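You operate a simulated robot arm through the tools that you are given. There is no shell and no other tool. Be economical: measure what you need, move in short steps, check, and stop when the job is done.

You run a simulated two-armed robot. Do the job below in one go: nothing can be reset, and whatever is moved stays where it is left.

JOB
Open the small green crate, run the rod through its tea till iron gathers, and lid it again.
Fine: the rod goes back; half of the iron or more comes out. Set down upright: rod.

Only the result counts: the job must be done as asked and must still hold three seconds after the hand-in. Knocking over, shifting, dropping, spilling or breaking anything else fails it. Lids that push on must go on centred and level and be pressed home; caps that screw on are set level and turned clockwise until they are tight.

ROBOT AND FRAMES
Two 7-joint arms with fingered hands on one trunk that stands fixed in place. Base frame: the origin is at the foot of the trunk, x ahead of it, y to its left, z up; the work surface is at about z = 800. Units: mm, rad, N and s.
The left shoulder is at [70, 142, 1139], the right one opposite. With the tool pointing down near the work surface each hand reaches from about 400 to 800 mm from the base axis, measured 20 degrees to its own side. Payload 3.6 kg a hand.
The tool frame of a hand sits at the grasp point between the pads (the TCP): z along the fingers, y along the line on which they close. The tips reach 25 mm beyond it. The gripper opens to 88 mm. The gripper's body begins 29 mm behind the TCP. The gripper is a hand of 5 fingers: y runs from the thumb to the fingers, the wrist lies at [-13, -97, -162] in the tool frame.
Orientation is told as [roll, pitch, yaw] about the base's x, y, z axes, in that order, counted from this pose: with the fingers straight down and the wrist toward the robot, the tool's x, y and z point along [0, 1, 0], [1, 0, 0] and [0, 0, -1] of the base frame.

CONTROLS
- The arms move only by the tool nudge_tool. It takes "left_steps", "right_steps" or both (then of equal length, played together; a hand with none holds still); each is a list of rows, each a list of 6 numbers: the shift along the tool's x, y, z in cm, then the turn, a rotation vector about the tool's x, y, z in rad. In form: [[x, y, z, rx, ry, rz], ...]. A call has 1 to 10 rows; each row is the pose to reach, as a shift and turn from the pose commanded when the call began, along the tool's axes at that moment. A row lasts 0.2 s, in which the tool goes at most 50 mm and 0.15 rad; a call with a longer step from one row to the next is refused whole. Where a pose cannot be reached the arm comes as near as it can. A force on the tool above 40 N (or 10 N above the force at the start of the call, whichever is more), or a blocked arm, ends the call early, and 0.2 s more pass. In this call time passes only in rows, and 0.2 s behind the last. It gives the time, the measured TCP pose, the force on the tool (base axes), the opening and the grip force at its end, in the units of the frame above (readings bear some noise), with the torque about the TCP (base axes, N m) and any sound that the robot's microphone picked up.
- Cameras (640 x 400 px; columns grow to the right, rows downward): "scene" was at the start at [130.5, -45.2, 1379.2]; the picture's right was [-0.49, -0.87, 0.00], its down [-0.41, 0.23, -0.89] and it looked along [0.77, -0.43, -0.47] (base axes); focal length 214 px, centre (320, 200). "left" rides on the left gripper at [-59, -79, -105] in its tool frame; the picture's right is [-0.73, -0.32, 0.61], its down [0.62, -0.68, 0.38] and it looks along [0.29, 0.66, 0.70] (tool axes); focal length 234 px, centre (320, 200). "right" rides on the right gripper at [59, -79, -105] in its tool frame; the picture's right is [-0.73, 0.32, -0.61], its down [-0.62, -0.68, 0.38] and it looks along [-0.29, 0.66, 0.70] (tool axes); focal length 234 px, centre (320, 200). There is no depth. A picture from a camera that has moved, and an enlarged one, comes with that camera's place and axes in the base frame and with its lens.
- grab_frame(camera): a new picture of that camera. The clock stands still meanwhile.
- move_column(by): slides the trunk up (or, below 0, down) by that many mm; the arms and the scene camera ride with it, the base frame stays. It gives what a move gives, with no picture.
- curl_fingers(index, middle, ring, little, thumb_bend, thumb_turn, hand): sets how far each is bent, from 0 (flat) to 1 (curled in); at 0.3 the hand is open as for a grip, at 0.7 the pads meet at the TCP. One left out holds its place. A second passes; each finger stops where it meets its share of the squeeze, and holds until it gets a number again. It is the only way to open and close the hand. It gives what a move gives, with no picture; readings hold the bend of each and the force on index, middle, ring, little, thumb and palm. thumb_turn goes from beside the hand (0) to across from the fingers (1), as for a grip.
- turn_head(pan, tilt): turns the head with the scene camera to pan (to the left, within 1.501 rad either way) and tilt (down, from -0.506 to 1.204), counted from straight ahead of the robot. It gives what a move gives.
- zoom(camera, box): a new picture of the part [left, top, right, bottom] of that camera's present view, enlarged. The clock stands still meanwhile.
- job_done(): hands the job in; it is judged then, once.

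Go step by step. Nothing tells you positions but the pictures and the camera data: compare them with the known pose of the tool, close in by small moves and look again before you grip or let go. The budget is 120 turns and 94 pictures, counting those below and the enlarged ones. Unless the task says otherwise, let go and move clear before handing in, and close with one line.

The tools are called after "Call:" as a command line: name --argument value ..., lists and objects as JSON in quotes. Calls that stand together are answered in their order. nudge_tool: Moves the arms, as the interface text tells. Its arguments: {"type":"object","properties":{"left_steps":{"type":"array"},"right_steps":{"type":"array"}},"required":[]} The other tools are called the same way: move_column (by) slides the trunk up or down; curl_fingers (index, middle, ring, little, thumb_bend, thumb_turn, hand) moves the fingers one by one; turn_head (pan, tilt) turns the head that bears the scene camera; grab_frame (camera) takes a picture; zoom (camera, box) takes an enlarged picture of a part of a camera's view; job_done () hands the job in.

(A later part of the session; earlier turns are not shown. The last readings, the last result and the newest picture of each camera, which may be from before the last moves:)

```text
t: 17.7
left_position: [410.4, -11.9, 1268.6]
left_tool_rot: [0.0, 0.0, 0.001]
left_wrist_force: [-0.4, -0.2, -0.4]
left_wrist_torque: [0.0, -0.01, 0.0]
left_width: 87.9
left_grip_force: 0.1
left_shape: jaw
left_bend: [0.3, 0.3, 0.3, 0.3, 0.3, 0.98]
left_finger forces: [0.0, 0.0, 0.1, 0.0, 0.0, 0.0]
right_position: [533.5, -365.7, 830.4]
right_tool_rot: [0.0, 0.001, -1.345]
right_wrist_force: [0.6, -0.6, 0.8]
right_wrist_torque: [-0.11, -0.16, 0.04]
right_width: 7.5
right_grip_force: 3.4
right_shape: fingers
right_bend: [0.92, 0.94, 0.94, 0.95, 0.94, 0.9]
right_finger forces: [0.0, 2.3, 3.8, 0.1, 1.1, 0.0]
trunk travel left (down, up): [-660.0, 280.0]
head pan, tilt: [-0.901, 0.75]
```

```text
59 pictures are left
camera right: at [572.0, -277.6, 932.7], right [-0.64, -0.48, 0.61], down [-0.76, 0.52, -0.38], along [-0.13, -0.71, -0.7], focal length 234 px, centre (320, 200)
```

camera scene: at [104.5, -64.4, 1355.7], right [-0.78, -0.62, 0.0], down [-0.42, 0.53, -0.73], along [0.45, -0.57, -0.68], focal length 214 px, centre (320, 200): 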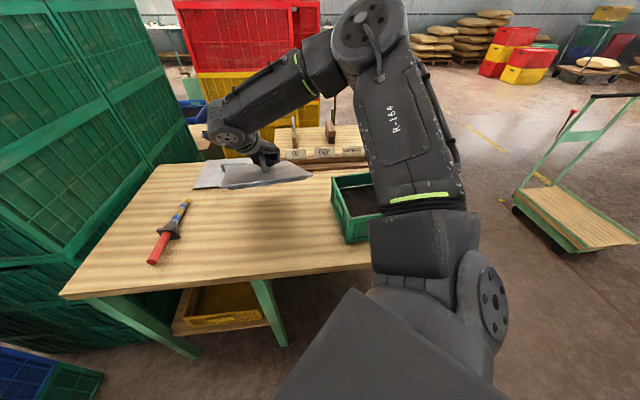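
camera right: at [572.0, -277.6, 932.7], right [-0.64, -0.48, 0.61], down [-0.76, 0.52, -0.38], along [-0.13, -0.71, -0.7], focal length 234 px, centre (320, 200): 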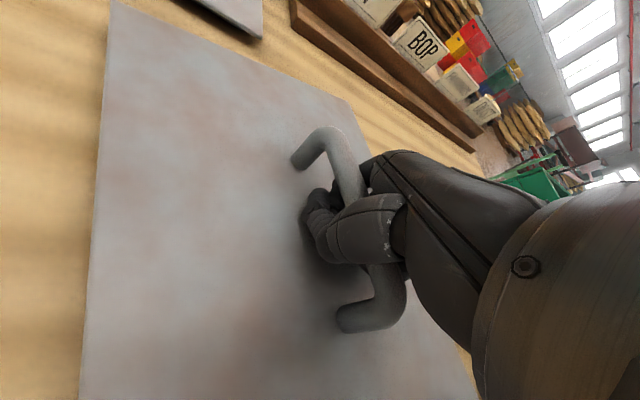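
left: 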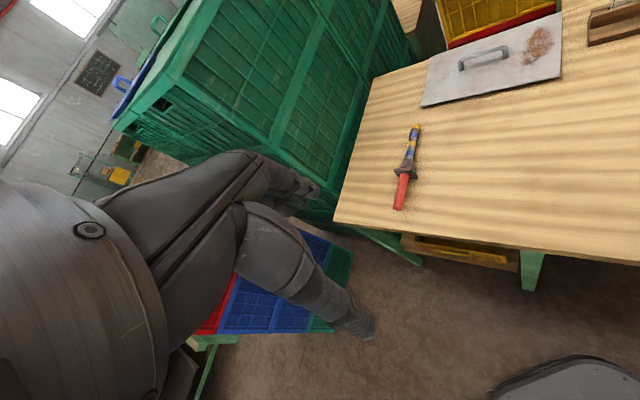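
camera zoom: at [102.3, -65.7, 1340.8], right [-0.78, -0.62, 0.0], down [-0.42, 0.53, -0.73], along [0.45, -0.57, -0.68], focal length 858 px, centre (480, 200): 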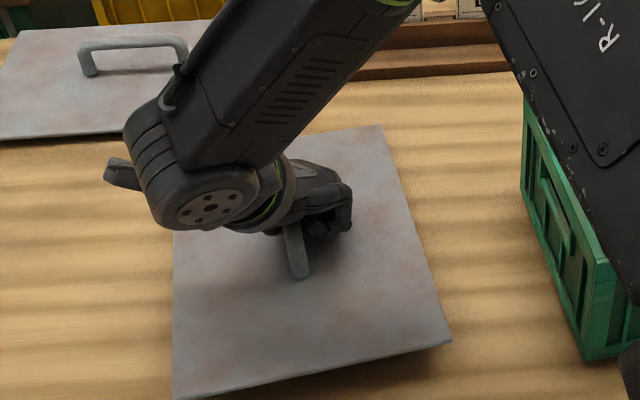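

The lid rests practically on the table. I'll open partway first, rise a bit (so the tips don't hit the lid), then open fully and go up.

Call:
curl_fingers --hand "right" --index 0.55 --middle 0.55 --ring 0.55 --little 0.55 --thumb_bend 0.55

Call:
zoom --camera "right" --box '[200, 100, 440, 350]'

```text
t: 18.4
left_position: [402.7, -5.8, 1272.9]
left_tool_rot: [-0.003, -0.006, 0.0]
left_wrist_force: [-0.3, -0.4, -0.3]
left_wrist_torque: [-0.05, 0.02, 0.0]
left_width: 87.5
left_grip_force: 0.1
left_shape: jaw
left_bend: [0.3, 0.3, 0.3, 0.3, 0.3, 0.98]
left_finger forces: [0.0, 0.0, 0.0, 0.0, 0.0, 0.0]
right_position: [532.3, -364.1, 839.8]
right_tool_rot: [0.019, -0.012, -1.344]
right_wrist_force: [2.6, -0.4, 46.3]
right_wrist_torque: [-0.05, -0.21, -0.14]
right_width: 0.0
right_grip_force: 26.9
right_shape: fingers
right_bend: [0.72, 0.59, 0.58, 0.55, 0.71, 0.96]
right_finger forces: [19.4, 9.3, 5.8, 0.1, 19.5, 0.0]
trunk travel left (down, up): [-660.0, 280.0]
head pan, tilt: [-0.901, 0.75]
stopped (right hand): the force on the tool passed its limit at 44 N (the readings are from after the stop); the commanded pose is now the measured one
```

```text
1.60 times, centred on (320, 225) of right
camera zoom: at [570.4, -274.8, 943.4], right [-0.65, -0.47, 0.6], down [-0.75, 0.52, -0.4], along [-0.12, -0.71, -0.69], focal length 375 px, centre (320, 160)
```

zoom: 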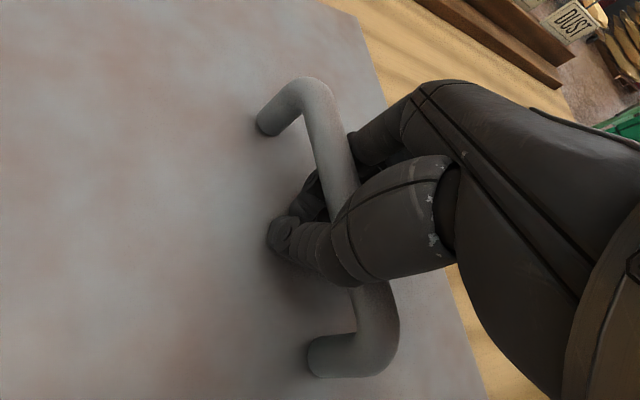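

Uncurling pushed against the lid; I'll rise 2 cm to relieve it and continue opening.

Call:
nudge_tool --right_steps '[[0, 0, -0.7, 0, 0, 0], [0, 0, -1.4, 0, 0, 0]]'

Call:
zoom --camera "scene" --box '[220, 150, 340, 250]'

```text
t: 19.0
left_position: [411.1, -10.1, 1267.5]
left_tool_rot: [0.0, 0.001, 0.0]
left_wrist_force: [0.5, -0.1, 0.0]
left_wrist_torque: [0.01, 0.02, -0.02]
left_width: 87.9
left_grip_force: 0.0
left_shape: jaw
left_bend: [0.3, 0.3, 0.3, 0.3, 0.3, 0.98]
left_finger forces: [0.0, 0.1, 0.1, 0.0, 0.0, 0.1]
right_position: [533.2, -365.0, 842.9]
right_tool_rot: [0.002, -0.002, -1.341]
right_wrist_force: [-0.3, 0.0, 1.9]
right_wrist_torque: [-0.05, 0.0, -0.02]
right_width: 30.0
right_grip_force: 1.0
right_shape: fingers
right_bend: [0.55, 0.56, 0.55, 0.55, 0.55, 0.97]
right_finger forces: [0.1, 1.9, 0.0, 0.0, 0.0, 0.0]
trunk travel left (down, up): [-660.0, 280.0]
head pan, tilt: [-0.901, 0.75]
```

```text
4.00 times, centred on (280, 200) of scene
camera zoom: at [102.8, -66.3, 1340.1], right [-0.78, -0.62, 0.0], down [-0.42, 0.53, -0.73], along [0.45, -0.57, -0.68], focal length 858 px, centre (480, 200)
```

zoom: 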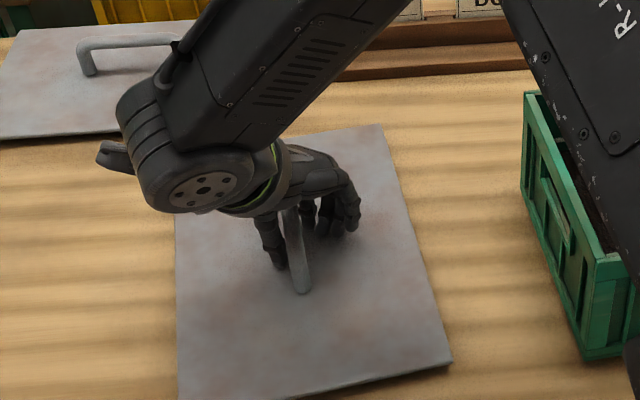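

Fingers are clear of the bar at 30 mm width. Opening more and rising.

Call:
nudge_tool --right_steps '[[0, 0, -0.8, 0, 0, 0], [0, 0, -1.5, 0, 0, 0]]'

Call:
curl_fingers --hand "right" --index 0.3 --middle 0.3 --ring 0.3 --little 0.3 --thumb_bend 0.3

Call:
nudge_tool --right_steps '[[0, 0, -2, 0, 0, 0], [0, 0, -5, 0, 0, 0], [0, 0, -9, 0, 0, 0], [0, 0, -13, 0, 0, 0]]'

Call:
zoom --camera "scene" --box '[140, 130, 460, 290]'

```text
t: 19.6
left_position: [409.9, -10.0, 1268.6]
left_tool_rot: [0.0, -0.001, 0.0]
left_wrist_force: [0.2, -0.3, 0.0]
left_wrist_torque: [-0.01, -0.02, -0.01]
left_width: 88.0
left_grip_force: 0.0
left_shape: jaw
left_bend: [0.3, 0.3, 0.3, 0.3, 0.3, 0.98]
left_finger forces: [0.0, 0.1, 0.1, 0.0, 0.0, 0.0]
right_position: [535.1, -365.4, 861.2]
right_tool_rot: [0.006, -0.004, -1.344]
right_wrist_force: [-0.5, -0.6, 0.0]
right_wrist_torque: [-0.01, -0.04, 0.0]
right_width: 30.3
right_grip_force: 0.0
right_shape: fingers
right_bend: [0.55, 0.55, 0.55, 0.55, 0.55, 0.97]
right_finger forces: [0.1, 0.0, 0.0, 0.1, 0.0, 0.0]
trunk travel left (down, up): [-660.0, 280.0]
head pan, tilt: [-0.901, 0.75]
```

```text
t: 20.6
left_position: [411.1, -8.5, 1268.7]
left_tool_rot: [-0.002, 0.0, -0.001]
left_wrist_force: [-0.2, 1.1, -0.4]
left_wrist_torque: [0.0, 0.02, 0.0]
left_width: 87.7
left_grip_force: 0.0
left_shape: jaw
left_bend: [0.3, 0.3, 0.3, 0.3, 0.3, 0.98]
left_finger forces: [0.0, 0.0, 0.1, 0.1, 0.0, 0.0]
right_position: [534.6, -365.9, 859.5]
right_tool_rot: [0.007, -0.005, -1.344]
right_wrist_force: [-0.1, -0.5, 0.4]
right_wrist_torque: [0.01, -0.01, 0.0]
right_width: 84.5
right_grip_force: 0.0
right_shape: fingers
right_bend: [0.3, 0.3, 0.3, 0.3, 0.3, 0.97]
right_finger forces: [0.1, 0.1, 0.0, 0.1, 0.0, 0.0]
trunk travel left (down, up): [-660.0, 280.0]
head pan, tilt: [-0.901, 0.75]
```

```text
t: 21.6
left_position: [409.6, -9.4, 1268.9]
left_tool_rot: [-0.002, -0.003, 0.0]
left_wrist_force: [-0.3, -0.4, 0.2]
left_wrist_torque: [-0.01, -0.04, 0.0]
left_width: 87.7
left_grip_force: 0.0
left_shape: jaw
left_bend: [0.3, 0.3, 0.3, 0.3, 0.3, 0.98]
left_finger forces: [0.1, 0.0, 0.1, 0.0, 0.0, 0.0]
right_position: [531.5, -366.2, 991.5]
right_tool_rot: [0.007, -0.003, -1.343]
right_wrist_force: [0.0, 0.2, -0.1]
right_wrist_torque: [0.01, 0.01, -0.01]
right_width: 84.3
right_grip_force: 0.0
right_shape: fingers
right_bend: [0.3, 0.3, 0.3, 0.3, 0.3, 0.97]
right_finger forces: [0.0, 0.0, 0.0, 0.1, 0.0, 0.0]
trunk travel left (down, up): [-660.0, 280.0]
head pan, tilt: [-0.901, 0.75]
```

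```text
2.00 times, centred on (300, 210) of scene
camera zoom: at [101.2, -65.3, 1340.9], right [-0.78, -0.62, 0.0], down [-0.42, 0.53, -0.73], along [0.45, -0.57, -0.68], focal length 429 px, centre (360, 180)
```

zoom: 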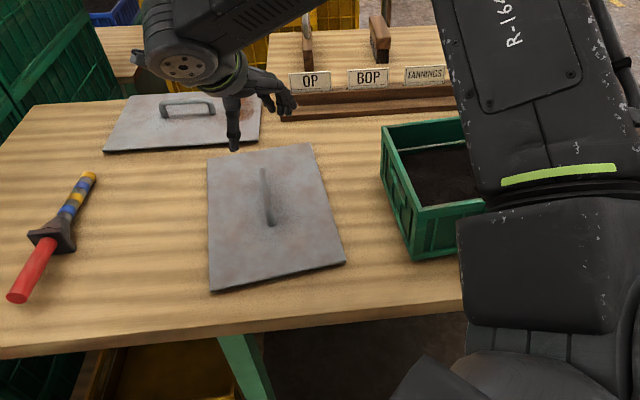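

The lid now lies flat on the table. Next the rod: I'll move the left hand aside and swing the right hand towards the rod's red handle, turning it across the rod.

Call:
nudge_tool --right_steps '[[1.1, -1.3, 0, 0, 0, -0.137], [2.2, -2.6, 0, 0, 0, -0.275], [3.4, -3.9, 0, 0, 0, -0.41], [4.5, -5.2, 0, 0, 0, -0.55], [5.6, -6.4, 0, 0, 0, -0.69], [7.0, -8.0, 0, 0, 0, -0.825], [8.4, -9.6, 0, 0, 0, -0.96], [9.8, -11.2, 0, 0, 0, -1.1], [11.2, -12.8, 0, 0, 0, -1.24]]' --left_steps '[[2, 0, -0.5, 0, 0, 0], [4, 0, -1, 0, 0, 0], [6, 0, -1.5, 0, 0, 0], [8, 0, -2, 0, 0, 0], [10, 0, -2, 0, 0, 0], [12, 0, -2, 0, 0, 0], [14, 0, -2, 0, 0, 0], [16, 0, -2, 0, 0, 0], [18, 0, -2, 0, 0, 0]]'

Call:
grab_frame --camera "scene"

```text
t: 23.6
left_position: [409.4, 172.0, 1289.7]
left_tool_rot: [-0.002, 0.001, 0.0]
left_wrist_force: [-0.1, 0.7, -0.5]
left_wrist_torque: [-0.02, -0.04, 0.02]
left_width: 87.7
left_grip_force: 0.1
left_shape: jaw
left_bend: [0.3, 0.3, 0.3, 0.3, 0.3, 0.98]
left_finger forces: [0.1, 0.0, 0.0, 0.1, 0.2, 0.1]
right_position: [613.8, -214.7, 991.4]
right_tool_rot: [-0.003, -0.008, -0.101]
right_wrist_force: [0.2, 0.0, 1.1]
right_wrist_torque: [-0.02, 0.01, -0.01]
right_width: 84.8
right_grip_force: 0.1
right_shape: fingers
right_bend: [0.3, 0.3, 0.3, 0.3, 0.3, 0.97]
right_finger forces: [0.0, 0.0, 0.0, 0.1, 0.0, 0.0]
trunk travel left (down, up): [-660.0, 280.0]
head pan, tilt: [-0.901, 0.75]
```

```text
55 pictures are left
camera scene: at [102.4, -64.4, 1340.9], right [-0.78, -0.62, 0.0], down [-0.42, 0.53, -0.73], along [0.45, -0.57, -0.68], focal length 214 px, centre (320, 200)
```

scene: 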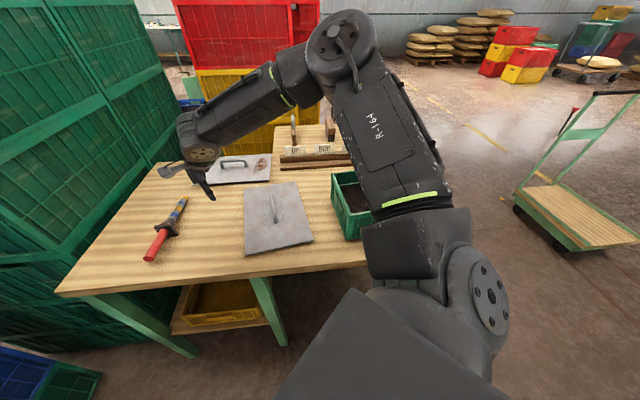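

Call:
nudge_tool --right_steps '[[2.3, 0.9, 0.8, 0, 0, -0.13], [4.5, 1.8, 1.6, 0, 0, -0.26], [6.8, 2.6, 2.4, 0, 0, -0.39], [9, 3.5, 3.2, 0, 0, -0.52], [11.3, 4.4, 4, 0, 0, -0.66], [13.6, 5.3, 5, 0, 0, -0.79], [15.8, 6.1, 6, 0, 0, -0.92]]'

Call:
turn_head --pan -0.25 --tilt 0.65

Call:
grab_frame --camera "scene"

Call:
grab_frame --camera "right"

```text
t: 25.2
left_position: [409.6, 171.1, 1289.3]
left_tool_rot: [-0.001, 0.001, 0.0]
left_wrist_force: [-0.3, -0.8, 0.4]
left_wrist_torque: [0.03, 0.0, -0.03]
left_width: 87.7
left_grip_force: 0.0
left_shape: jaw
left_bend: [0.3, 0.3, 0.3, 0.3, 0.3, 0.98]
left_finger forces: [0.1, 0.0, 0.0, 0.0, 0.1, 0.1]
right_position: [612.8, -125.1, 965.2]
right_tool_rot: [-0.005, -0.005, 0.816]
right_wrist_force: [0.2, -0.1, 0.2]
right_wrist_torque: [-0.01, 0.0, -0.01]
right_width: 84.5
right_grip_force: 0.0
right_shape: fingers
right_bend: [0.3, 0.3, 0.3, 0.3, 0.3, 0.97]
right_finger forces: [0.1, 0.0, 0.1, 0.0, 0.0, 0.0]
right hand out of reach, approached as far as the arm can: row 3, 4, 5, 6, 7
trunk travel left (down, up): [-660.0, 280.0]
head pan, tilt: [-0.901, 0.75]
```

```text
t: 26.2
left_position: [410.1, 170.5, 1290.2]
left_tool_rot: [-0.002, 0.0, 0.0]
left_wrist_force: [0.3, 1.1, -0.4]
left_wrist_torque: [0.02, -0.01, 0.01]
left_width: 88.0
left_grip_force: 0.1
left_shape: jaw
left_bend: [0.3, 0.3, 0.3, 0.3, 0.3, 0.98]
left_finger forces: [0.0, 0.0, 0.0, 0.0, 0.1, 0.0]
right_position: [613.3, -125.1, 963.8]
right_tool_rot: [-0.007, -0.004, 0.815]
right_wrist_force: [0.5, 0.3, -0.1]
right_wrist_torque: [-0.01, -0.03, -0.01]
right_width: 84.4
right_grip_force: 0.1
right_shape: fingers
right_bend: [0.3, 0.3, 0.3, 0.3, 0.3, 0.97]
right_finger forces: [0.1, 0.1, 0.0, 0.0, 0.0, 0.0]
trunk travel left (down, up): [-660.0, 280.0]
head pan, tilt: [-0.25, 0.649]
```

```text
54 pictures are left
camera scene: at [134.9, -22.3, 1349.4], right [-0.25, -0.97, 0.0], down [-0.59, 0.15, -0.8], along [0.77, -0.2, -0.6], focal length 214 px, centre (320, 200)
```

scene: 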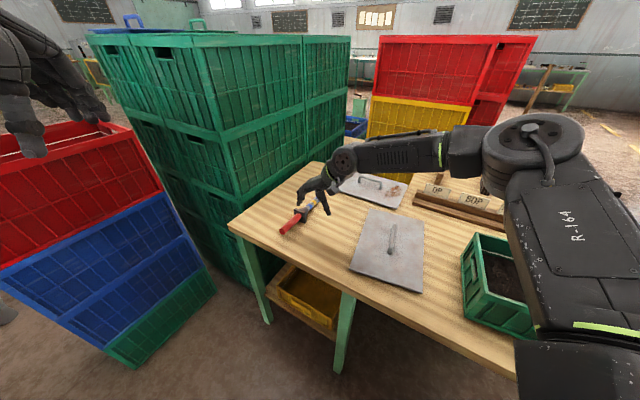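

```text
53 pictures are left
camera right: at [515.4, -143.0, 1067.3], right [0.75, -0.26, 0.61], down [-0.01, -0.92, -0.38], along [0.67, 0.28, -0.69], focal length 234 px, centre (320, 200)
```

right: 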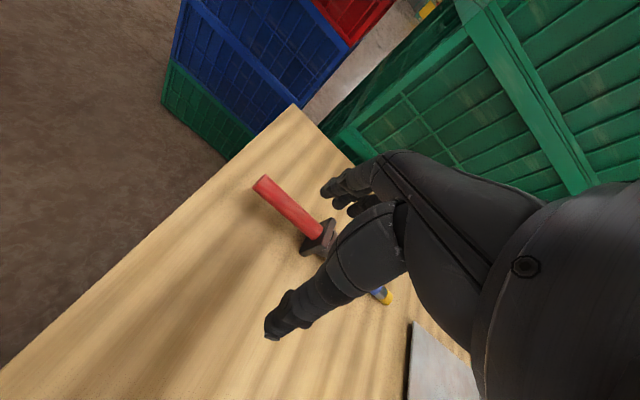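

The right arm can't reach the rod with this wrist turn at this trunk height. I'll raise the hand and lower the trunk by 150 mm, then try again.

Call:
nudge_tool --right_steps '[[0, 0, -4, 0, 0, 0], [0, 0, -8, 0, 0, 0], [0, 0, -12, 0, 0, 0], [0, 0, -15, 0, 0, 0]]'

Call:
move_column --by -150

Call:
nudge_tool --right_steps '[[2, 2, 0, 0, 0, 0], [4, 4, 0, 0, 0, 0], [5, 6, 1, 0, 0, 0], [5, 8, 2, 0, 0, 0], [5, 9.5, 3, 0, 0, 0]]'

```text
t: 27.2
left_position: [408.6, 170.9, 1291.3]
left_tool_rot: [0.0, 0.0, -0.001]
left_wrist_force: [0.1, 0.2, -0.8]
left_wrist_torque: [0.01, 0.01, -0.02]
left_width: 87.5
left_grip_force: 0.1
left_shape: jaw
left_bend: [0.3, 0.3, 0.3, 0.3, 0.3, 0.98]
left_finger forces: [0.1, 0.0, 0.0, 0.0, 0.1, 0.0]
right_position: [612.1, -121.0, 1116.7]
right_tool_rot: [-0.006, -0.004, 0.818]
right_wrist_force: [0.2, -0.8, -1.0]
right_wrist_torque: [0.0, 0.0, 0.02]
right_width: 84.8
right_grip_force: 0.1
right_shape: fingers
right_bend: [0.3, 0.3, 0.3, 0.3, 0.3, 0.97]
right_finger forces: [0.0, 0.0, 0.0, 0.0, 0.0, 0.1]
trunk travel left (down, up): [-660.0, 280.0]
head pan, tilt: [-0.25, 0.649]
```

```text
t: 28.9
left_position: [409.0, 170.6, 1140.4]
left_tool_rot: [0.0, 0.0, 0.001]
left_wrist_force: [0.7, -0.5, -0.6]
left_wrist_torque: [-0.01, 0.01, 0.01]
left_width: 87.6
left_grip_force: 0.0
left_shape: jaw
left_bend: [0.3, 0.3, 0.3, 0.3, 0.3, 0.98]
left_finger forces: [0.1, 0.0, 0.0, 0.0, 0.1, 0.1]
right_position: [611.6, -120.5, 964.7]
right_tool_rot: [-0.006, -0.002, 0.817]
right_wrist_force: [-0.3, 0.1, -0.1]
right_wrist_torque: [0.02, 0.01, 0.02]
right_width: 84.3
right_grip_force: 0.0
right_shape: fingers
right_bend: [0.3, 0.3, 0.3, 0.3, 0.3, 0.97]
right_finger forces: [0.1, 0.0, 0.0, 0.0, 0.0, 0.0]
trunk travel left (down, up): [-510.0, 430.0]
head pan, tilt: [-0.25, 0.649]
```

```text
t: 30.1
left_position: [409.2, 169.5, 1140.1]
left_tool_rot: [0.001, 0.001, -0.001]
left_wrist_force: [0.3, -0.2, 0.2]
left_wrist_torque: [-0.01, 0.01, -0.03]
left_width: 87.6
left_grip_force: 0.0
left_shape: jaw
left_bend: [0.3, 0.3, 0.3, 0.3, 0.3, 0.98]
left_finger forces: [0.0, 0.0, 0.0, 0.0, 0.0, 0.1]
right_position: [587.8, -70.4, 934.5]
right_tool_rot: [-0.008, -0.003, 0.819]
right_wrist_force: [0.1, -0.2, 0.2]
right_wrist_torque: [0.04, 0.0, 0.0]
right_width: 84.3
right_grip_force: 0.1
right_shape: fingers
right_bend: [0.3, 0.3, 0.3, 0.3, 0.3, 0.97]
right_finger forces: [0.0, 0.0, 0.0, 0.1, 0.0, 0.1]
right hand out of reach, approached as far as the arm can: row 1, 2, 3, 4, 5
trunk travel left (down, up): [-510.0, 430.0]
head pan, tilt: [-0.25, 0.649]
```

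The right arm can't take the rod at this angle; the left may, leaning along the rod. First I'll clear the right arm away to its side.

Call:
nudge_tool --right_steps '[[-0.9, -4.3, -2, 0, 0, 0.08], [-1.8, -8.6, -4, 0, 0, 0.16], [-2.7, -12.9, -6, 0, 0, 0.24], [-3.6, -17.2, -8, 0, 0, 0.32], [-4.5, -21.5, -10, 0, 0, 0.4], [-5.4, -25.8, -12, 0, 0, 0.48], [-6.3, -30.1, -14, 0, 0, 0.56], [-7.2, -34.4, -16, 0, 0, 0.64], [-8.1, -38.7, -18, 0, 0, 0.72], [-9.1, -43, -20, 0, 0, 0.82]]'

Call:
nudge_tool --right_steps '[[-4, -1, 0, 0, 0, 0], [-8, -2, 0, 0, 0, 0.1], [-12, -3, 0, 0, 0, 0.2], [-16, -4, 0, 0, 0, 0.3], [-20, -5, 0, 0, 0, 0.4], [-24, -6, 0, 0, 0, 0.5], [-28, -7, 0, 0, 0, 0.6], [-32, -8, 0, 0, 0, 0.7]]' --left_steps '[[-3, 3, 2, 0, 0, -0.1], [-6, 6, 4, 0, 0, -0.2], [-9, 9, 6, 0, 0, -0.3], [-12, 12, 8, 0, 0, -0.4], [-15, 15, 10, 0, 0, -0.5], [-18, 18, 12, 0, 0, -0.6], [-20, 22, 14, 0, 0, -0.7], [-22, 26, 16, 0, 0, -0.82]]'

Call:
grab_frame --camera "scene"

```text
t: 32.3
left_position: [408.7, 169.5, 1140.5]
left_tool_rot: [0.0, -0.002, -0.001]
left_wrist_force: [-0.3, 1.1, -0.7]
left_wrist_torque: [0.0, 0.0, 0.02]
left_width: 87.6
left_grip_force: 0.1
left_shape: jaw
left_bend: [0.3, 0.3, 0.3, 0.3, 0.3, 0.98]
left_finger forces: [0.0, 0.0, 0.1, 0.0, 0.0, 0.1]
right_position: [356.9, -446.0, 1134.3]
right_tool_rot: [0.0, -0.009, -0.003]
right_wrist_force: [0.1, 0.1, 0.3]
right_wrist_torque: [0.03, 0.0, 0.04]
right_width: 84.9
right_grip_force: 0.0
right_shape: fingers
right_bend: [0.3, 0.3, 0.3, 0.3, 0.3, 0.97]
right_finger forces: [0.0, 0.0, 0.0, 0.0, 0.0, 0.0]
trunk travel left (down, up): [-510.0, 430.0]
head pan, tilt: [-0.25, 0.649]
```

```text
t: 34.1
left_position: [620.8, 4.7, 966.2]
left_tool_rot: [-0.002, 0.001, 0.798]
left_wrist_force: [-0.5, 1.0, -0.3]
left_wrist_torque: [-0.05, -0.02, -0.02]
left_width: 87.8
left_grip_force: 0.0
left_shape: jaw
left_bend: [0.3, 0.3, 0.3, 0.3, 0.3, 0.98]
left_finger forces: [0.1, 0.0, 0.0, 0.1, 0.1, 0.1]
left hand out of reach, approached as far as the arm can: row 7, 8
right_position: [278.6, -750.1, 1137.1]
right_tool_rot: [-0.005, -0.01, -0.679]
right_wrist_force: [0.4, 1.1, 1.2]
right_wrist_torque: [0.0, -0.02, -0.03]
right_width: 84.4
right_grip_force: 0.1
right_shape: fingers
right_bend: [0.3, 0.3, 0.3, 0.3, 0.3, 0.98]
right_finger forces: [0.0, 0.1, 0.0, 0.0, 0.0, 0.0]
right hand out of reach, approached as far as the arm can: row 8
trunk travel left (down, up): [-510.0, 430.0]
head pan, tilt: [-0.25, 0.649]
```

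```text
52 pictures are left
camera scene: at [134.4, -19.3, 1199.6], right [-0.25, -0.97, 0.0], down [-0.59, 0.15, -0.8], along [0.77, -0.2, -0.6], focal length 214 px, centre (320, 200)
```

scene: 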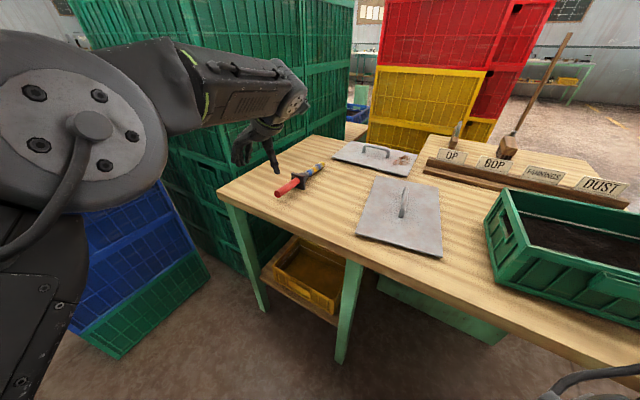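

Left got to [621,5] at full cross-rod yaw; leaning the hand 0.35 rad along the rod should bring the wrist back and extend its reach.

Call:
nudge_tool --left_steps '[[-1, 0, 0, 0, -0.12, 0], [-3, 0, 0, 0, -0.24, 0], [-5.5, 0, 1, 0, -0.36, 0], [-8, 0, 2, 0, -0.36, 0], [-9.7, 0, 3, 0, -0.36, 0]]'

Call:
grab_frame --camera "left"

```text
t: 35.3
left_position: [689.8, -60.4, 935.0]
left_tool_rot: [-0.358, 0.002, 0.822]
left_wrist_force: [0.0, -0.2, -0.3]
left_wrist_torque: [0.01, -0.01, 0.02]
left_width: 88.0
left_grip_force: 0.1
left_shape: jaw
left_bend: [0.3, 0.3, 0.3, 0.3, 0.3, 0.98]
left_finger forces: [0.1, 0.0, 0.0, 0.1, 0.1, 0.0]
right_position: [279.8, -753.6, 1133.0]
right_tool_rot: [0.002, -0.008, -0.678]
right_wrist_force: [-0.1, -0.8, -0.8]
right_wrist_torque: [0.01, -0.01, 0.01]
right_width: 84.6
right_grip_force: 0.0
right_shape: fingers
right_bend: [0.3, 0.3, 0.3, 0.3, 0.3, 0.98]
right_finger forces: [0.1, 0.1, 0.1, 0.0, 0.0, 0.0]
trunk travel left (down, up): [-510.0, 430.0]
head pan, tilt: [-0.25, 0.649]
```

```text
51 pictures are left
camera left: at [648.1, -131.2, 1054.8], right [0.44, -0.84, -0.31], down [-0.79, -0.19, -0.58], along [0.43, 0.5, -0.75], focal length 234 px, centre (320, 200)
```

left: 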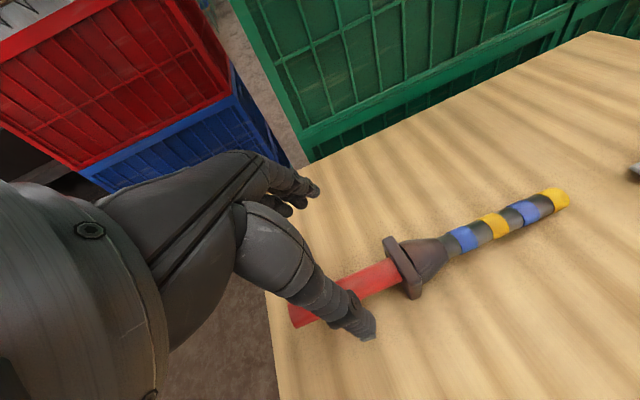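

Now within reach, with the hand on the handle's axis and properly across it. Descending to about z=850 and checking.

Call:
nudge_tool --left_steps '[[0.9, 0, 2, 0, 0, 0], [1.8, 0, 4, 0, 0, 0], [2.6, 0, 6, 0, 0, 0], [3.4, 0, 7.9, 0, 0, 0]]'

Call:
grab_frame --camera "left"

Call:
zoom --camera "scene" --box '[220, 120, 350, 220]'

```text
t: 36.3
left_position: [686.8, -57.8, 851.1]
left_tool_rot: [-0.361, 0.0, 0.822]
left_wrist_force: [0.3, 0.7, -0.4]
left_wrist_torque: [-0.01, -0.02, -0.05]
left_width: 87.9
left_grip_force: 0.0
left_shape: jaw
left_bend: [0.3, 0.3, 0.3, 0.3, 0.3, 0.98]
left_finger forces: [0.1, 0.0, 0.0, 0.0, 0.1, 0.1]
right_position: [279.9, -751.5, 1134.5]
right_tool_rot: [0.004, -0.009, -0.679]
right_wrist_force: [0.8, 0.1, 0.4]
right_wrist_torque: [0.01, 0.01, 0.03]
right_width: 84.7
right_grip_force: 0.0
right_shape: fingers
right_bend: [0.3, 0.3, 0.3, 0.3, 0.3, 0.98]
right_finger forces: [0.1, 0.0, 0.0, 0.0, 0.1, 0.0]
trunk travel left (down, up): [-510.0, 430.0]
head pan, tilt: [-0.25, 0.649]
```

```text
50 pictures are left
camera left: at [644.8, -129.1, 968.8], right [0.43, -0.85, -0.31], down [-0.79, -0.19, -0.58], along [0.43, 0.5, -0.75], focal length 234 px, centre (320, 200)
```

left: 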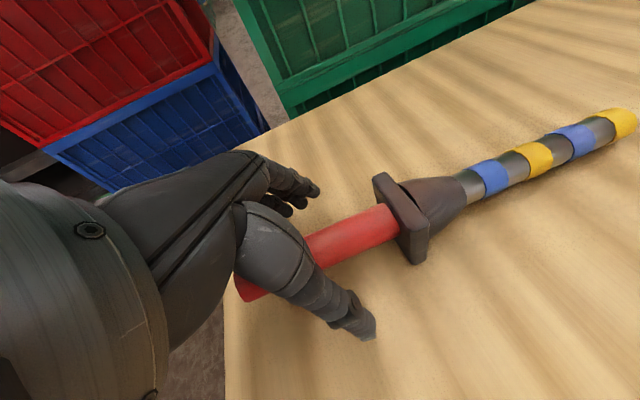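

```text
4.00 times, centred on (285, 170) of scene
camera zoom: at [135.3, -22.2, 1199.4], right [-0.25, -0.97, 0.0], down [-0.59, 0.15, -0.8], along [0.77, -0.2, -0.6], focal length 858 px, centre (460, 320)
```

zoom: 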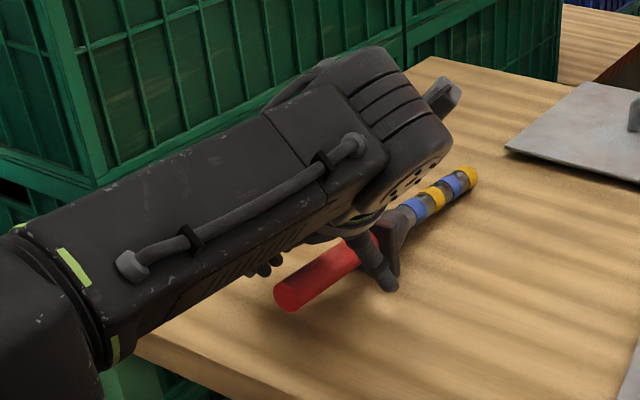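

The handle sits between thumb and fingers. A final 8 mm down, then close.

Call:
nudge_tool --left_steps '[[0.3, 0, 0.75, 0, 0, 0]]'

Call:
curl_fingers --hand "left" --index 0.7 --middle 0.7 --ring 0.7 --little 0.7 --thumb_bend 0.7

Call:
grab_frame --camera "left"

```text
t: 36.7
left_position: [686.8, -58.4, 842.9]
left_tool_rot: [-0.36, -0.001, 0.823]
left_wrist_force: [0.8, 0.1, -0.7]
left_wrist_torque: [0.01, -0.01, 0.0]
left_width: 87.7
left_grip_force: 0.2
left_shape: jaw
left_bend: [0.3, 0.3, 0.3, 0.3, 0.3, 0.98]
left_finger forces: [0.0, 0.0, 0.0, 0.0, 0.0, 0.0]
right_position: [280.7, -752.9, 1134.7]
right_tool_rot: [0.003, -0.008, -0.679]
right_wrist_force: [-0.6, -0.5, 0.2]
right_wrist_torque: [0.04, 0.02, 0.02]
right_width: 84.5
right_grip_force: 0.1
right_shape: fingers
right_bend: [0.3, 0.3, 0.3, 0.3, 0.3, 0.98]
right_finger forces: [0.1, 0.1, 0.1, 0.0, 0.1, 0.0]
trunk travel left (down, up): [-510.0, 430.0]
head pan, tilt: [-0.25, 0.649]
```

```text
t: 37.7
left_position: [685.7, -58.5, 842.5]
left_tool_rot: [-0.359, -0.001, 0.821]
left_wrist_force: [-0.1, 0.6, -0.6]
left_wrist_torque: [0.01, 0.03, -0.06]
left_width: 11.3
left_grip_force: 4.5
left_shape: fingers
left_bend: [0.65, 0.7, 0.7, 0.7, 0.65, 0.98]
left_finger forces: [3.8, 0.2, 0.0, 0.7, 4.6, 0.0]
right_position: [280.3, -752.8, 1133.6]
right_tool_rot: [0.002, -0.009, -0.678]
right_wrist_force: [0.3, 0.1, -0.4]
right_wrist_torque: [-0.01, -0.02, -0.01]
right_width: 84.8
right_grip_force: 0.0
right_shape: fingers
right_bend: [0.3, 0.3, 0.3, 0.3, 0.3, 0.98]
right_finger forces: [0.1, 0.0, 0.0, 0.0, 0.0, 0.0]
trunk travel left (down, up): [-510.0, 430.0]
head pan, tilt: [-0.25, 0.649]
```

```text
48 pictures are left
camera left: at [644.7, -129.6, 961.0], right [0.43, -0.85, -0.31], down [-0.79, -0.19, -0.58], along [0.43, 0.5, -0.75], focal length 234 px, centre (320, 200)
```

left: 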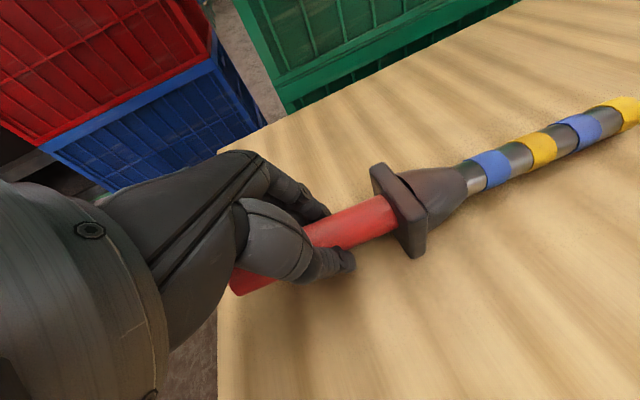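

Index and thumb touch; I'll squeeze further to wrap the handle.

Call:
curl_fingers --hand "left" --index 0.85 --middle 0.85 --ring 0.85 --little 0.85 --thumb_bend 0.85

Call:
grab_frame --camera "left"

```text
t: 38.7
left_position: [687.2, -60.0, 842.9]
left_tool_rot: [-0.359, 0.002, 0.821]
left_wrist_force: [0.6, -1.3, -2.9]
left_wrist_torque: [-0.04, 0.0, -0.08]
left_width: 0.0
left_grip_force: 4.1
left_shape: fingers
left_bend: [0.78, 0.84, 0.85, 0.85, 0.75, 0.96]
left_finger forces: [0.0, 3.7, 0.0, 2.4, 1.8, 0.6]
right_position: [279.9, -753.0, 1133.8]
right_tool_rot: [0.002, -0.008, -0.678]
right_wrist_force: [0.6, -0.7, -0.1]
right_wrist_torque: [-0.01, -0.02, -0.04]
right_width: 84.6
right_grip_force: 0.0
right_shape: fingers
right_bend: [0.3, 0.3, 0.3, 0.3, 0.3, 0.98]
right_finger forces: [0.0, 0.1, 0.0, 0.0, 0.1, 0.0]
trunk travel left (down, up): [-510.0, 430.0]
head pan, tilt: [-0.25, 0.649]
```

```text
47 pictures are left
camera left: at [644.8, -129.8, 960.9], right [0.43, -0.85, -0.31], down [-0.79, -0.19, -0.58], along [0.43, 0.5, -0.75], focal length 234 px, centre (320, 200)
```

left: 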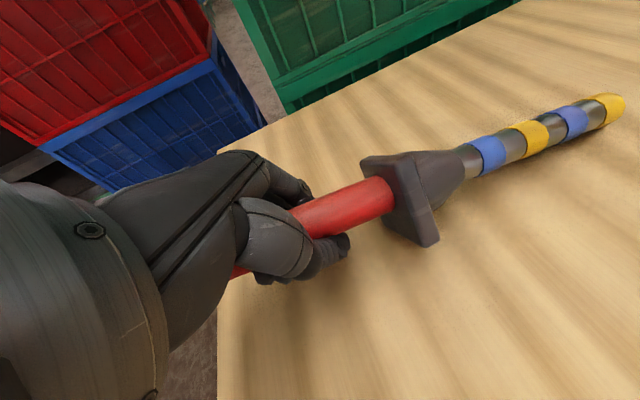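

The rod is now wrapped against the palm; tightening fully, then lifting.

Call:
curl_fingers --hand "left" --index 1.0 --middle 1.0 --ring 1.0 --little 1.0 --thumb_bend 1.0

Call:
nudge_tool --left_steps '[[-0.7, 0, -1.9, 0, 0, 0], [-2.1, 0, -5.6, 0, 0, 0], [-3.5, 0, -9.4, 0, 0, 0]]'

Call:
grab_frame --camera "left"

Call:
grab_frame --camera "scene"

```text
t: 39.7
left_position: [686.6, -59.6, 842.2]
left_tool_rot: [-0.361, -0.001, 0.821]
left_wrist_force: [-0.9, 0.2, -4.9]
left_wrist_torque: [0.18, 0.42, -0.02]
left_width: 0.6
left_grip_force: 38.0
left_shape: fingers
left_bend: [0.88, 0.94, 0.95, 0.93, 0.89, 0.93]
left_finger forces: [0.1, 15.4, 12.3, 16.1, 0.0, 32.5]
right_position: [280.1, -753.1, 1133.0]
right_tool_rot: [0.002, -0.009, -0.678]
right_wrist_force: [-0.3, 0.3, -0.1]
right_wrist_torque: [-0.01, 0.03, 0.01]
right_width: 84.4
right_grip_force: 0.0
right_shape: fingers
right_bend: [0.3, 0.3, 0.3, 0.3, 0.3, 0.98]
right_finger forces: [0.1, 0.0, 0.0, 0.0, 0.0, 0.0]
trunk travel left (down, up): [-510.0, 430.0]
head pan, tilt: [-0.25, 0.649]
```

```text
t: 40.5
left_position: [685.6, -57.7, 943.8]
left_tool_rot: [-0.358, 0.001, 0.82]
left_wrist_force: [0.3, 0.7, -4.5]
left_wrist_torque: [0.15, 0.38, 0.01]
left_width: 0.6
left_grip_force: 36.7
left_shape: fingers
left_bend: [0.88, 0.95, 0.95, 0.94, 0.9, 0.93]
left_finger forces: [0.0, 16.0, 12.3, 16.5, 0.0, 28.9]
right_position: [279.3, -753.7, 1133.8]
right_tool_rot: [0.003, -0.007, -0.679]
right_wrist_force: [-1.1, -0.4, -0.1]
right_wrist_torque: [0.02, -0.03, -0.01]
right_width: 84.7
right_grip_force: 0.0
right_shape: fingers
right_bend: [0.3, 0.3, 0.3, 0.3, 0.3, 0.98]
right_finger forces: [0.1, 0.1, 0.0, 0.0, 0.1, 0.0]
trunk travel left (down, up): [-510.0, 430.0]
head pan, tilt: [-0.25, 0.649]
```

```text
46 pictures are left
camera left: at [644.3, -128.4, 1062.7], right [0.43, -0.85, -0.31], down [-0.79, -0.19, -0.58], along [0.43, 0.5, -0.75], focal length 234 px, centre (320, 200)
```

left: 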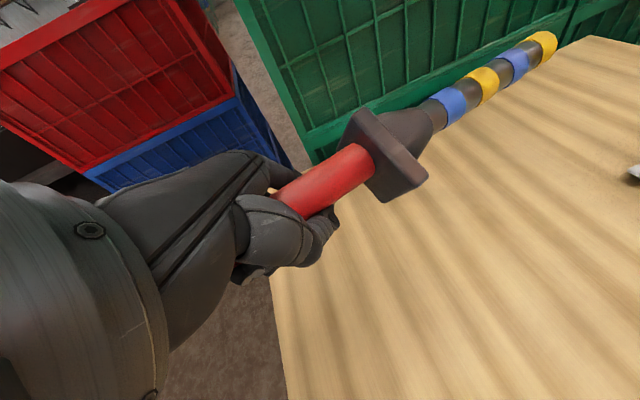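

```text
45 pictures are left
camera scene: at [134.8, -22.7, 1199.4], right [-0.25, -0.97, 0.0], down [-0.59, 0.15, -0.8], along [0.77, -0.2, -0.6], focal length 214 px, centre (320, 200)
```

scene: 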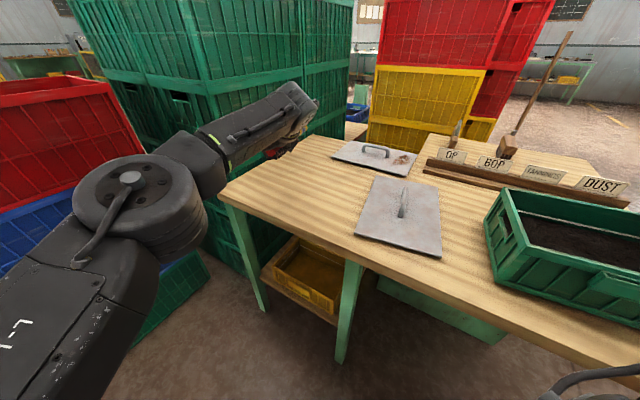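

The rod is firmly held (36 N). Checking the tea level in the crate before planning the dip.

Call:
zoom --camera "scene" --box '[470, 170, 640, 340]'

Call:
zoom --camera "left" --box '[230, 20, 570, 280]'

```text
2.35 times, centred on (555, 255) of scene
camera zoom: at [134.8, -22.7, 1199.4], right [-0.25, -0.97, 0.0], down [-0.59, 0.15, -0.8], along [0.77, -0.2, -0.6], focal length 505 px, centre (-233, 71)
```

zoom: 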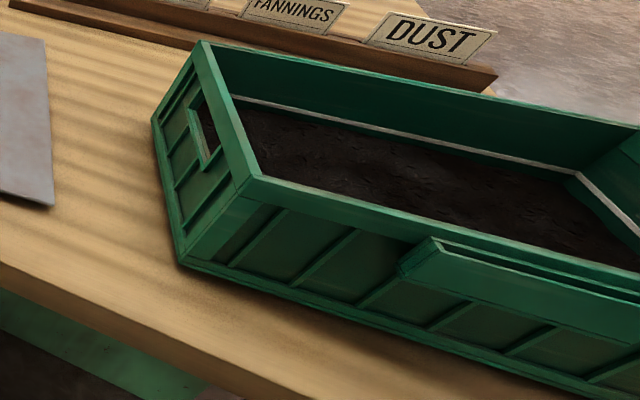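

```text
1.54 times, centred on (400, 150) of left
camera zoom: at [644.3, -128.4, 1062.7], right [0.43, -0.85, -0.31], down [-0.79, -0.19, -0.58], along [0.43, 0.5, -0.75], focal length 360 px, centre (197, 277)
```

zoom: 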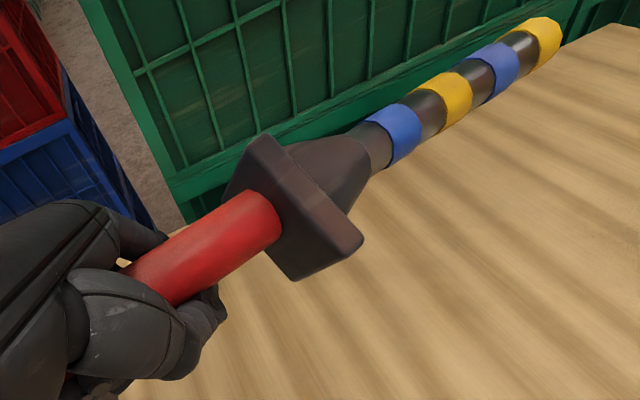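

Tea surface is about 60 mm below the rim. I'll bring the rod back and level in front of the body first (hand to neutral).

Call:
nudge_tool --left_steps '[[0.95, -2.4, -2.4, 0.021, 0.049, 0.116], [1.9, -4.9, -4.9, 0.042, 0.097, 0.232], [2.85, -7.3, -7.3, 0.063, 0.146, 0.348], [3.8, -9.8, -9.7, 0.085, 0.194, 0.464], [4.75, -12.2, -12.1, 0.106, 0.243, 0.58], [5.7, -14.7, -14.6, 0.127, 0.291, 0.696], [6.66, -17.1, -17, 0.148, 0.34, 0.812]]'

Call:
grab_frame --camera "scene"

```text
t: 42.1
left_position: [478.9, -100.2, 1080.6]
left_tool_rot: [0.001, 0.0, -0.004]
left_wrist_force: [-0.4, -0.1, -3.6]
left_wrist_torque: [0.42, 0.14, -0.01]
left_width: 1.0
left_grip_force: 35.5
left_shape: fingers
left_bend: [0.89, 0.95, 0.95, 0.94, 0.91, 0.93]
left_finger forces: [0.1, 16.8, 12.3, 16.8, 0.1, 25.0]
right_position: [278.6, -752.4, 1133.6]
right_tool_rot: [0.003, -0.011, -0.679]
right_wrist_force: [0.7, 0.0, 0.3]
right_wrist_torque: [0.02, 0.01, 0.02]
right_width: 84.7
right_grip_force: 0.1
right_shape: fingers
right_bend: [0.3, 0.3, 0.3, 0.3, 0.3, 0.98]
right_finger forces: [0.0, 0.1, 0.0, 0.0, 0.1, 0.1]
trunk travel left (down, up): [-510.0, 430.0]
head pan, tilt: [-0.25, 0.649]
```

```text
42 pictures are left
camera scene: at [134.0, -22.7, 1199.5], right [-0.25, -0.97, 0.0], down [-0.59, 0.15, -0.8], along [0.77, -0.2, -0.6], focal length 214 px, centre (320, 200)
```

scene: 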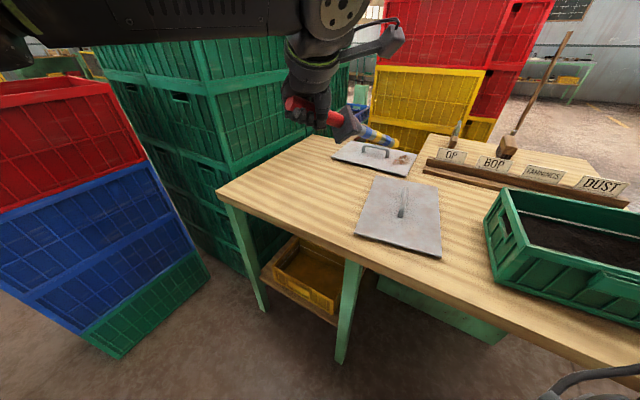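

The grip geometry shows the rod leaves the hand ~31° downward in this pose, which suits dipping. Before crossing over I'll check where the right arm is.

Call:
turn_head --pan -1.0 --tilt 0.6

Call:
grab_frame --camera "scene"

```text
t: 43.2
left_position: [480.0, -100.3, 1077.7]
left_tool_rot: [0.001, 0.001, 0.0]
left_wrist_force: [1.1, -0.3, -3.7]
left_wrist_torque: [0.43, 0.15, -0.02]
left_width: 1.0
left_grip_force: 35.1
left_shape: fingers
left_bend: [0.89, 0.95, 0.95, 0.94, 0.91, 0.93]
left_finger forces: [0.0, 17.0, 12.2, 16.7, 0.1, 25.1]
right_position: [280.6, -751.9, 1133.4]
right_tool_rot: [0.001, -0.009, -0.678]
right_wrist_force: [-0.2, -0.4, -1.3]
right_wrist_torque: [0.0, 0.01, -0.01]
right_width: 84.6
right_grip_force: 0.0
right_shape: fingers
right_bend: [0.3, 0.3, 0.3, 0.3, 0.3, 0.98]
right_finger forces: [0.1, 0.1, 0.0, 0.0, 0.1, 0.0]
trunk travel left (down, up): [-510.0, 430.0]
head pan, tilt: [-1.0, 0.6]
```

```text
41 pictures are left
camera scene: at [99.2, -75.4, 1203.6], right [-0.84, -0.54, 0.0], down [-0.31, 0.48, -0.82], along [0.45, -0.69, -0.57], focal length 214 px, centre (320, 200)
```

scene: 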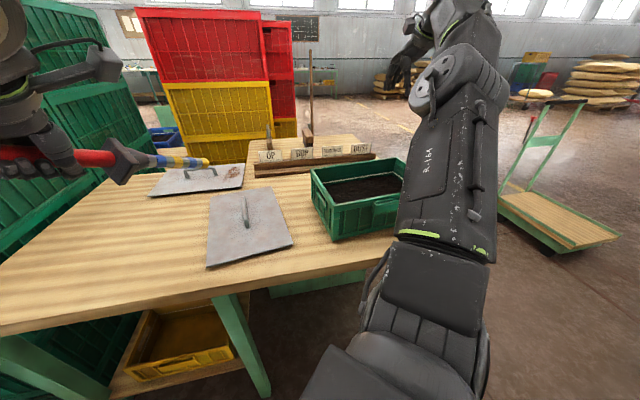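

The right elbow would be in the way of the left wrist, so I'll swing the right arm back and outward first.

Call:
nudge_tool --right_steps '[[-3, -2.5, -1.1, 0, 0, 0.13], [-6, -5, -2.2, 0, 0, 0.26], [-9, -7.5, -3.3, 0, 0, 0.39], [-12, -10, -4.4, 0, 0, 0.52], [-15, -12.4, -5.5, 0, 0, 0.65], [-18.1, -14.9, -6.7, 0, 0, 0.8]]'

Call:
grab_frame --camera "scene"

```text
t: 44.6
left_position: [477.7, -98.6, 1079.7]
left_tool_rot: [-0.002, -0.003, -0.001]
left_wrist_force: [-1.5, 0.5, -4.3]
left_wrist_torque: [0.4, 0.13, 0.02]
left_width: 1.2
left_grip_force: 35.2
left_shape: fingers
left_bend: [0.89, 0.95, 0.95, 0.94, 0.91, 0.93]
left_finger forces: [0.1, 17.4, 12.3, 16.6, 0.0, 24.8]
right_position: [46.4, -765.0, 1176.9]
right_tool_rot: [0.011, -0.004, -1.473]
right_wrist_force: [-0.9, 0.2, 0.2]
right_wrist_torque: [-0.01, -0.02, 0.05]
right_width: 84.7
right_grip_force: 0.0
right_shape: fingers
right_bend: [0.3, 0.3, 0.3, 0.3, 0.3, 0.98]
right_finger forces: [0.1, 0.1, 0.0, 0.0, 0.0, 0.0]
right hand out of reach, approached as far as the arm can: row 4, 5, 6
trunk travel left (down, up): [-510.0, 430.0]
head pan, tilt: [-1.0, 0.6]
```

```text
40 pictures are left
camera scene: at [96.8, -73.3, 1204.0], right [-0.84, -0.54, 0.0], down [-0.3, 0.47, -0.83], along [0.45, -0.7, -0.56], focal length 214 px, centre (320, 200)
```

scene: 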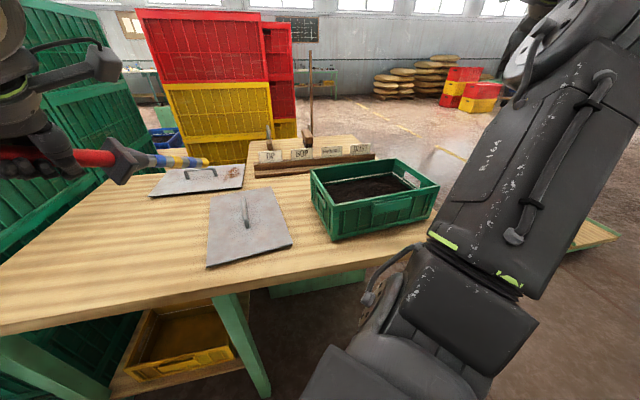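

The right arm is clear now. Swinging the left hand with the rod over to the crate in a raised pre-dip pose (two calls).

Call:
nudge_tool --left_steps '[[-2, -0.7, -1.5, -0.04, 0.023, 0.105], [-5.5, -2.1, -3.5, -0.094, 0.054, 0.245], [-9.5, -3.6, -5, -0.15, 0.085, 0.385], [-13.8, -5.1, -6, -0.2, 0.117, 0.525], [-18, -6.6, -6.5, -0.26, 0.148, 0.665], [-22.3, -8.1, -6.5, -0.31, 0.179, 0.805], [-26.6, -9.7, -6.5, -0.365, 0.21, 0.945], [-30.9, -11.3, -6.5, -0.418, 0.24, 1.085]]'

Call:
grab_frame --camera "scene"

```text
refused: row 2 steps farther than a row can; nothing moved
```

```text
39 pictures are left
camera scene: at [96.8, -73.3, 1204.0], right [-0.84, -0.54, 0.0], down [-0.3, 0.47, -0.83], along [0.45, -0.7, -0.56], focal length 214 px, centre (320, 200)
```

scene: 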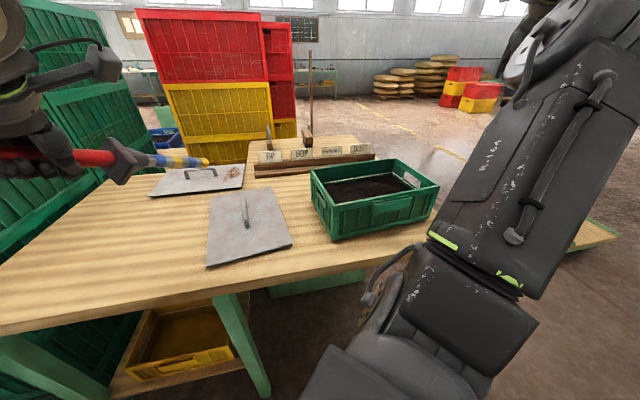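

A row's turn was slightly too big; same path with smaller turns.

Call:
nudge_tool --left_steps '[[-3, -1.1, -1.5, -0.049, 0.028, 0.127], [-6.5, -2.4, -3, -0.098, 0.056, 0.254], [-10.5, -3.8, -4.5, -0.147, 0.085, 0.381], [-14.5, -5.3, -5.5, -0.196, 0.113, 0.508], [-18.5, -6.7, -6.0, -0.245, 0.141, 0.635], [-22.5, -8.2, -6.5, -0.294, 0.169, 0.762], [-26.5, -9.7, -6.5, -0.343, 0.197, 0.89], [-30.5, -11.1, -6.5, -0.392, 0.225, 1.017]]'

Call:
grab_frame --camera "scene"

```text
t: 46.6
left_position: [410.8, -285.1, 1114.4]
left_tool_rot: [0.36, -0.26, -1.011]
left_wrist_force: [-0.4, -0.1, -4.5]
left_wrist_torque: [0.44, -0.24, -0.07]
left_width: 2.6
left_grip_force: 32.1
left_shape: fingers
left_bend: [0.9, 0.96, 0.96, 0.94, 0.93, 0.92]
left_finger forces: [0.1, 14.0, 12.1, 18.5, 0.1, 20.1]
left hand out of reach, approached as far as the arm can: row 5, 6, 7, 8
right_position: [45.4, -768.5, 1173.2]
right_tool_rot: [0.012, 0.001, -1.47]
right_wrist_force: [0.2, -1.3, -0.6]
right_wrist_torque: [0.04, -0.04, -0.01]
right_width: 84.5
right_grip_force: 0.1
right_shape: fingers
right_bend: [0.3, 0.3, 0.3, 0.3, 0.3, 0.98]
right_finger forces: [0.0, 0.0, 0.1, 0.0, 0.0, 0.1]
trunk travel left (down, up): [-510.0, 430.0]
head pan, tilt: [-1.0, 0.6]
stopped in row 8 (left hand): the arm was blocked; the commanded pose is now the measured one
```

```text
38 pictures are left
camera scene: at [95.3, -77.0, 1203.9], right [-0.84, -0.54, 0.0], down [-0.3, 0.48, -0.83], along [0.45, -0.69, -0.56], focal length 214 px, centre (320, 200)
```

scene: 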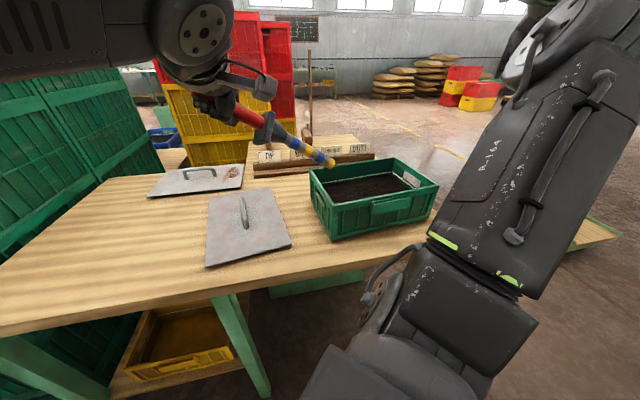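

The left arm is limited in this crossing with the trunk so low. I'll raise the trunk 200 mm (rod rises clear) and retry further across.

Call:
move_column --by 200

Call:
nudge_tool --left_steps '[[0, 0, 3, 0, 0, 0], [-2, 2, 5, 0, 0, 0], [-4, 4, 7, 0, 0, 0], [-4, 8, 9, 0, 0, 0], [-4, 11, 11, 0, 0, 0]]'

```text
t: 48.8
left_position: [412.9, -282.3, 1313.9]
left_tool_rot: [0.356, -0.263, -1.009]
left_wrist_force: [-0.1, -0.5, -4.8]
left_wrist_torque: [0.37, -0.21, -0.01]
left_width: 2.4
left_grip_force: 32.0
left_shape: fingers
left_bend: [0.9, 0.96, 0.96, 0.94, 0.93, 0.92]
left_finger forces: [0.0, 14.3, 11.9, 18.3, 0.0, 19.6]
right_position: [49.3, -766.7, 1374.2]
right_tool_rot: [0.01, 0.002, -1.47]
right_wrist_force: [-0.5, 0.4, 0.3]
right_wrist_torque: [0.01, -0.02, -0.03]
right_width: 84.4
right_grip_force: 0.1
right_shape: fingers
right_bend: [0.3, 0.3, 0.3, 0.3, 0.3, 0.98]
right_finger forces: [0.0, 0.0, 0.0, 0.0, 0.0, 0.1]
trunk travel left (down, up): [-710.0, 230.0]
head pan, tilt: [-1.0, 0.6]
```

```text
t: 50.0
left_position: [489.6, -302.3, 1233.6]
left_tool_rot: [0.359, -0.251, -1.016]
left_wrist_force: [0.0, -0.4, -2.3]
left_wrist_torque: [0.23, -0.1, 0.02]
left_width: 3.0
left_grip_force: 29.8
left_shape: fingers
left_bend: [0.9, 0.96, 0.96, 0.94, 0.93, 0.92]
left_finger forces: [0.0, 12.3, 11.3, 20.4, 0.0, 15.6]
left hand out of reach, approached as far as the arm can: row 3, 4, 5
right_position: [52.9, -769.4, 1373.5]
right_tool_rot: [0.006, 0.002, -1.472]
right_wrist_force: [0.8, 0.0, 0.6]
right_wrist_torque: [0.02, 0.05, -0.02]
right_width: 84.7
right_grip_force: 0.0
right_shape: fingers
right_bend: [0.3, 0.3, 0.3, 0.3, 0.3, 0.98]
right_finger forces: [0.0, 0.1, 0.1, 0.0, 0.1, 0.0]
trunk travel left (down, up): [-710.0, 230.0]
head pan, tilt: [-1.0, 0.6]
```

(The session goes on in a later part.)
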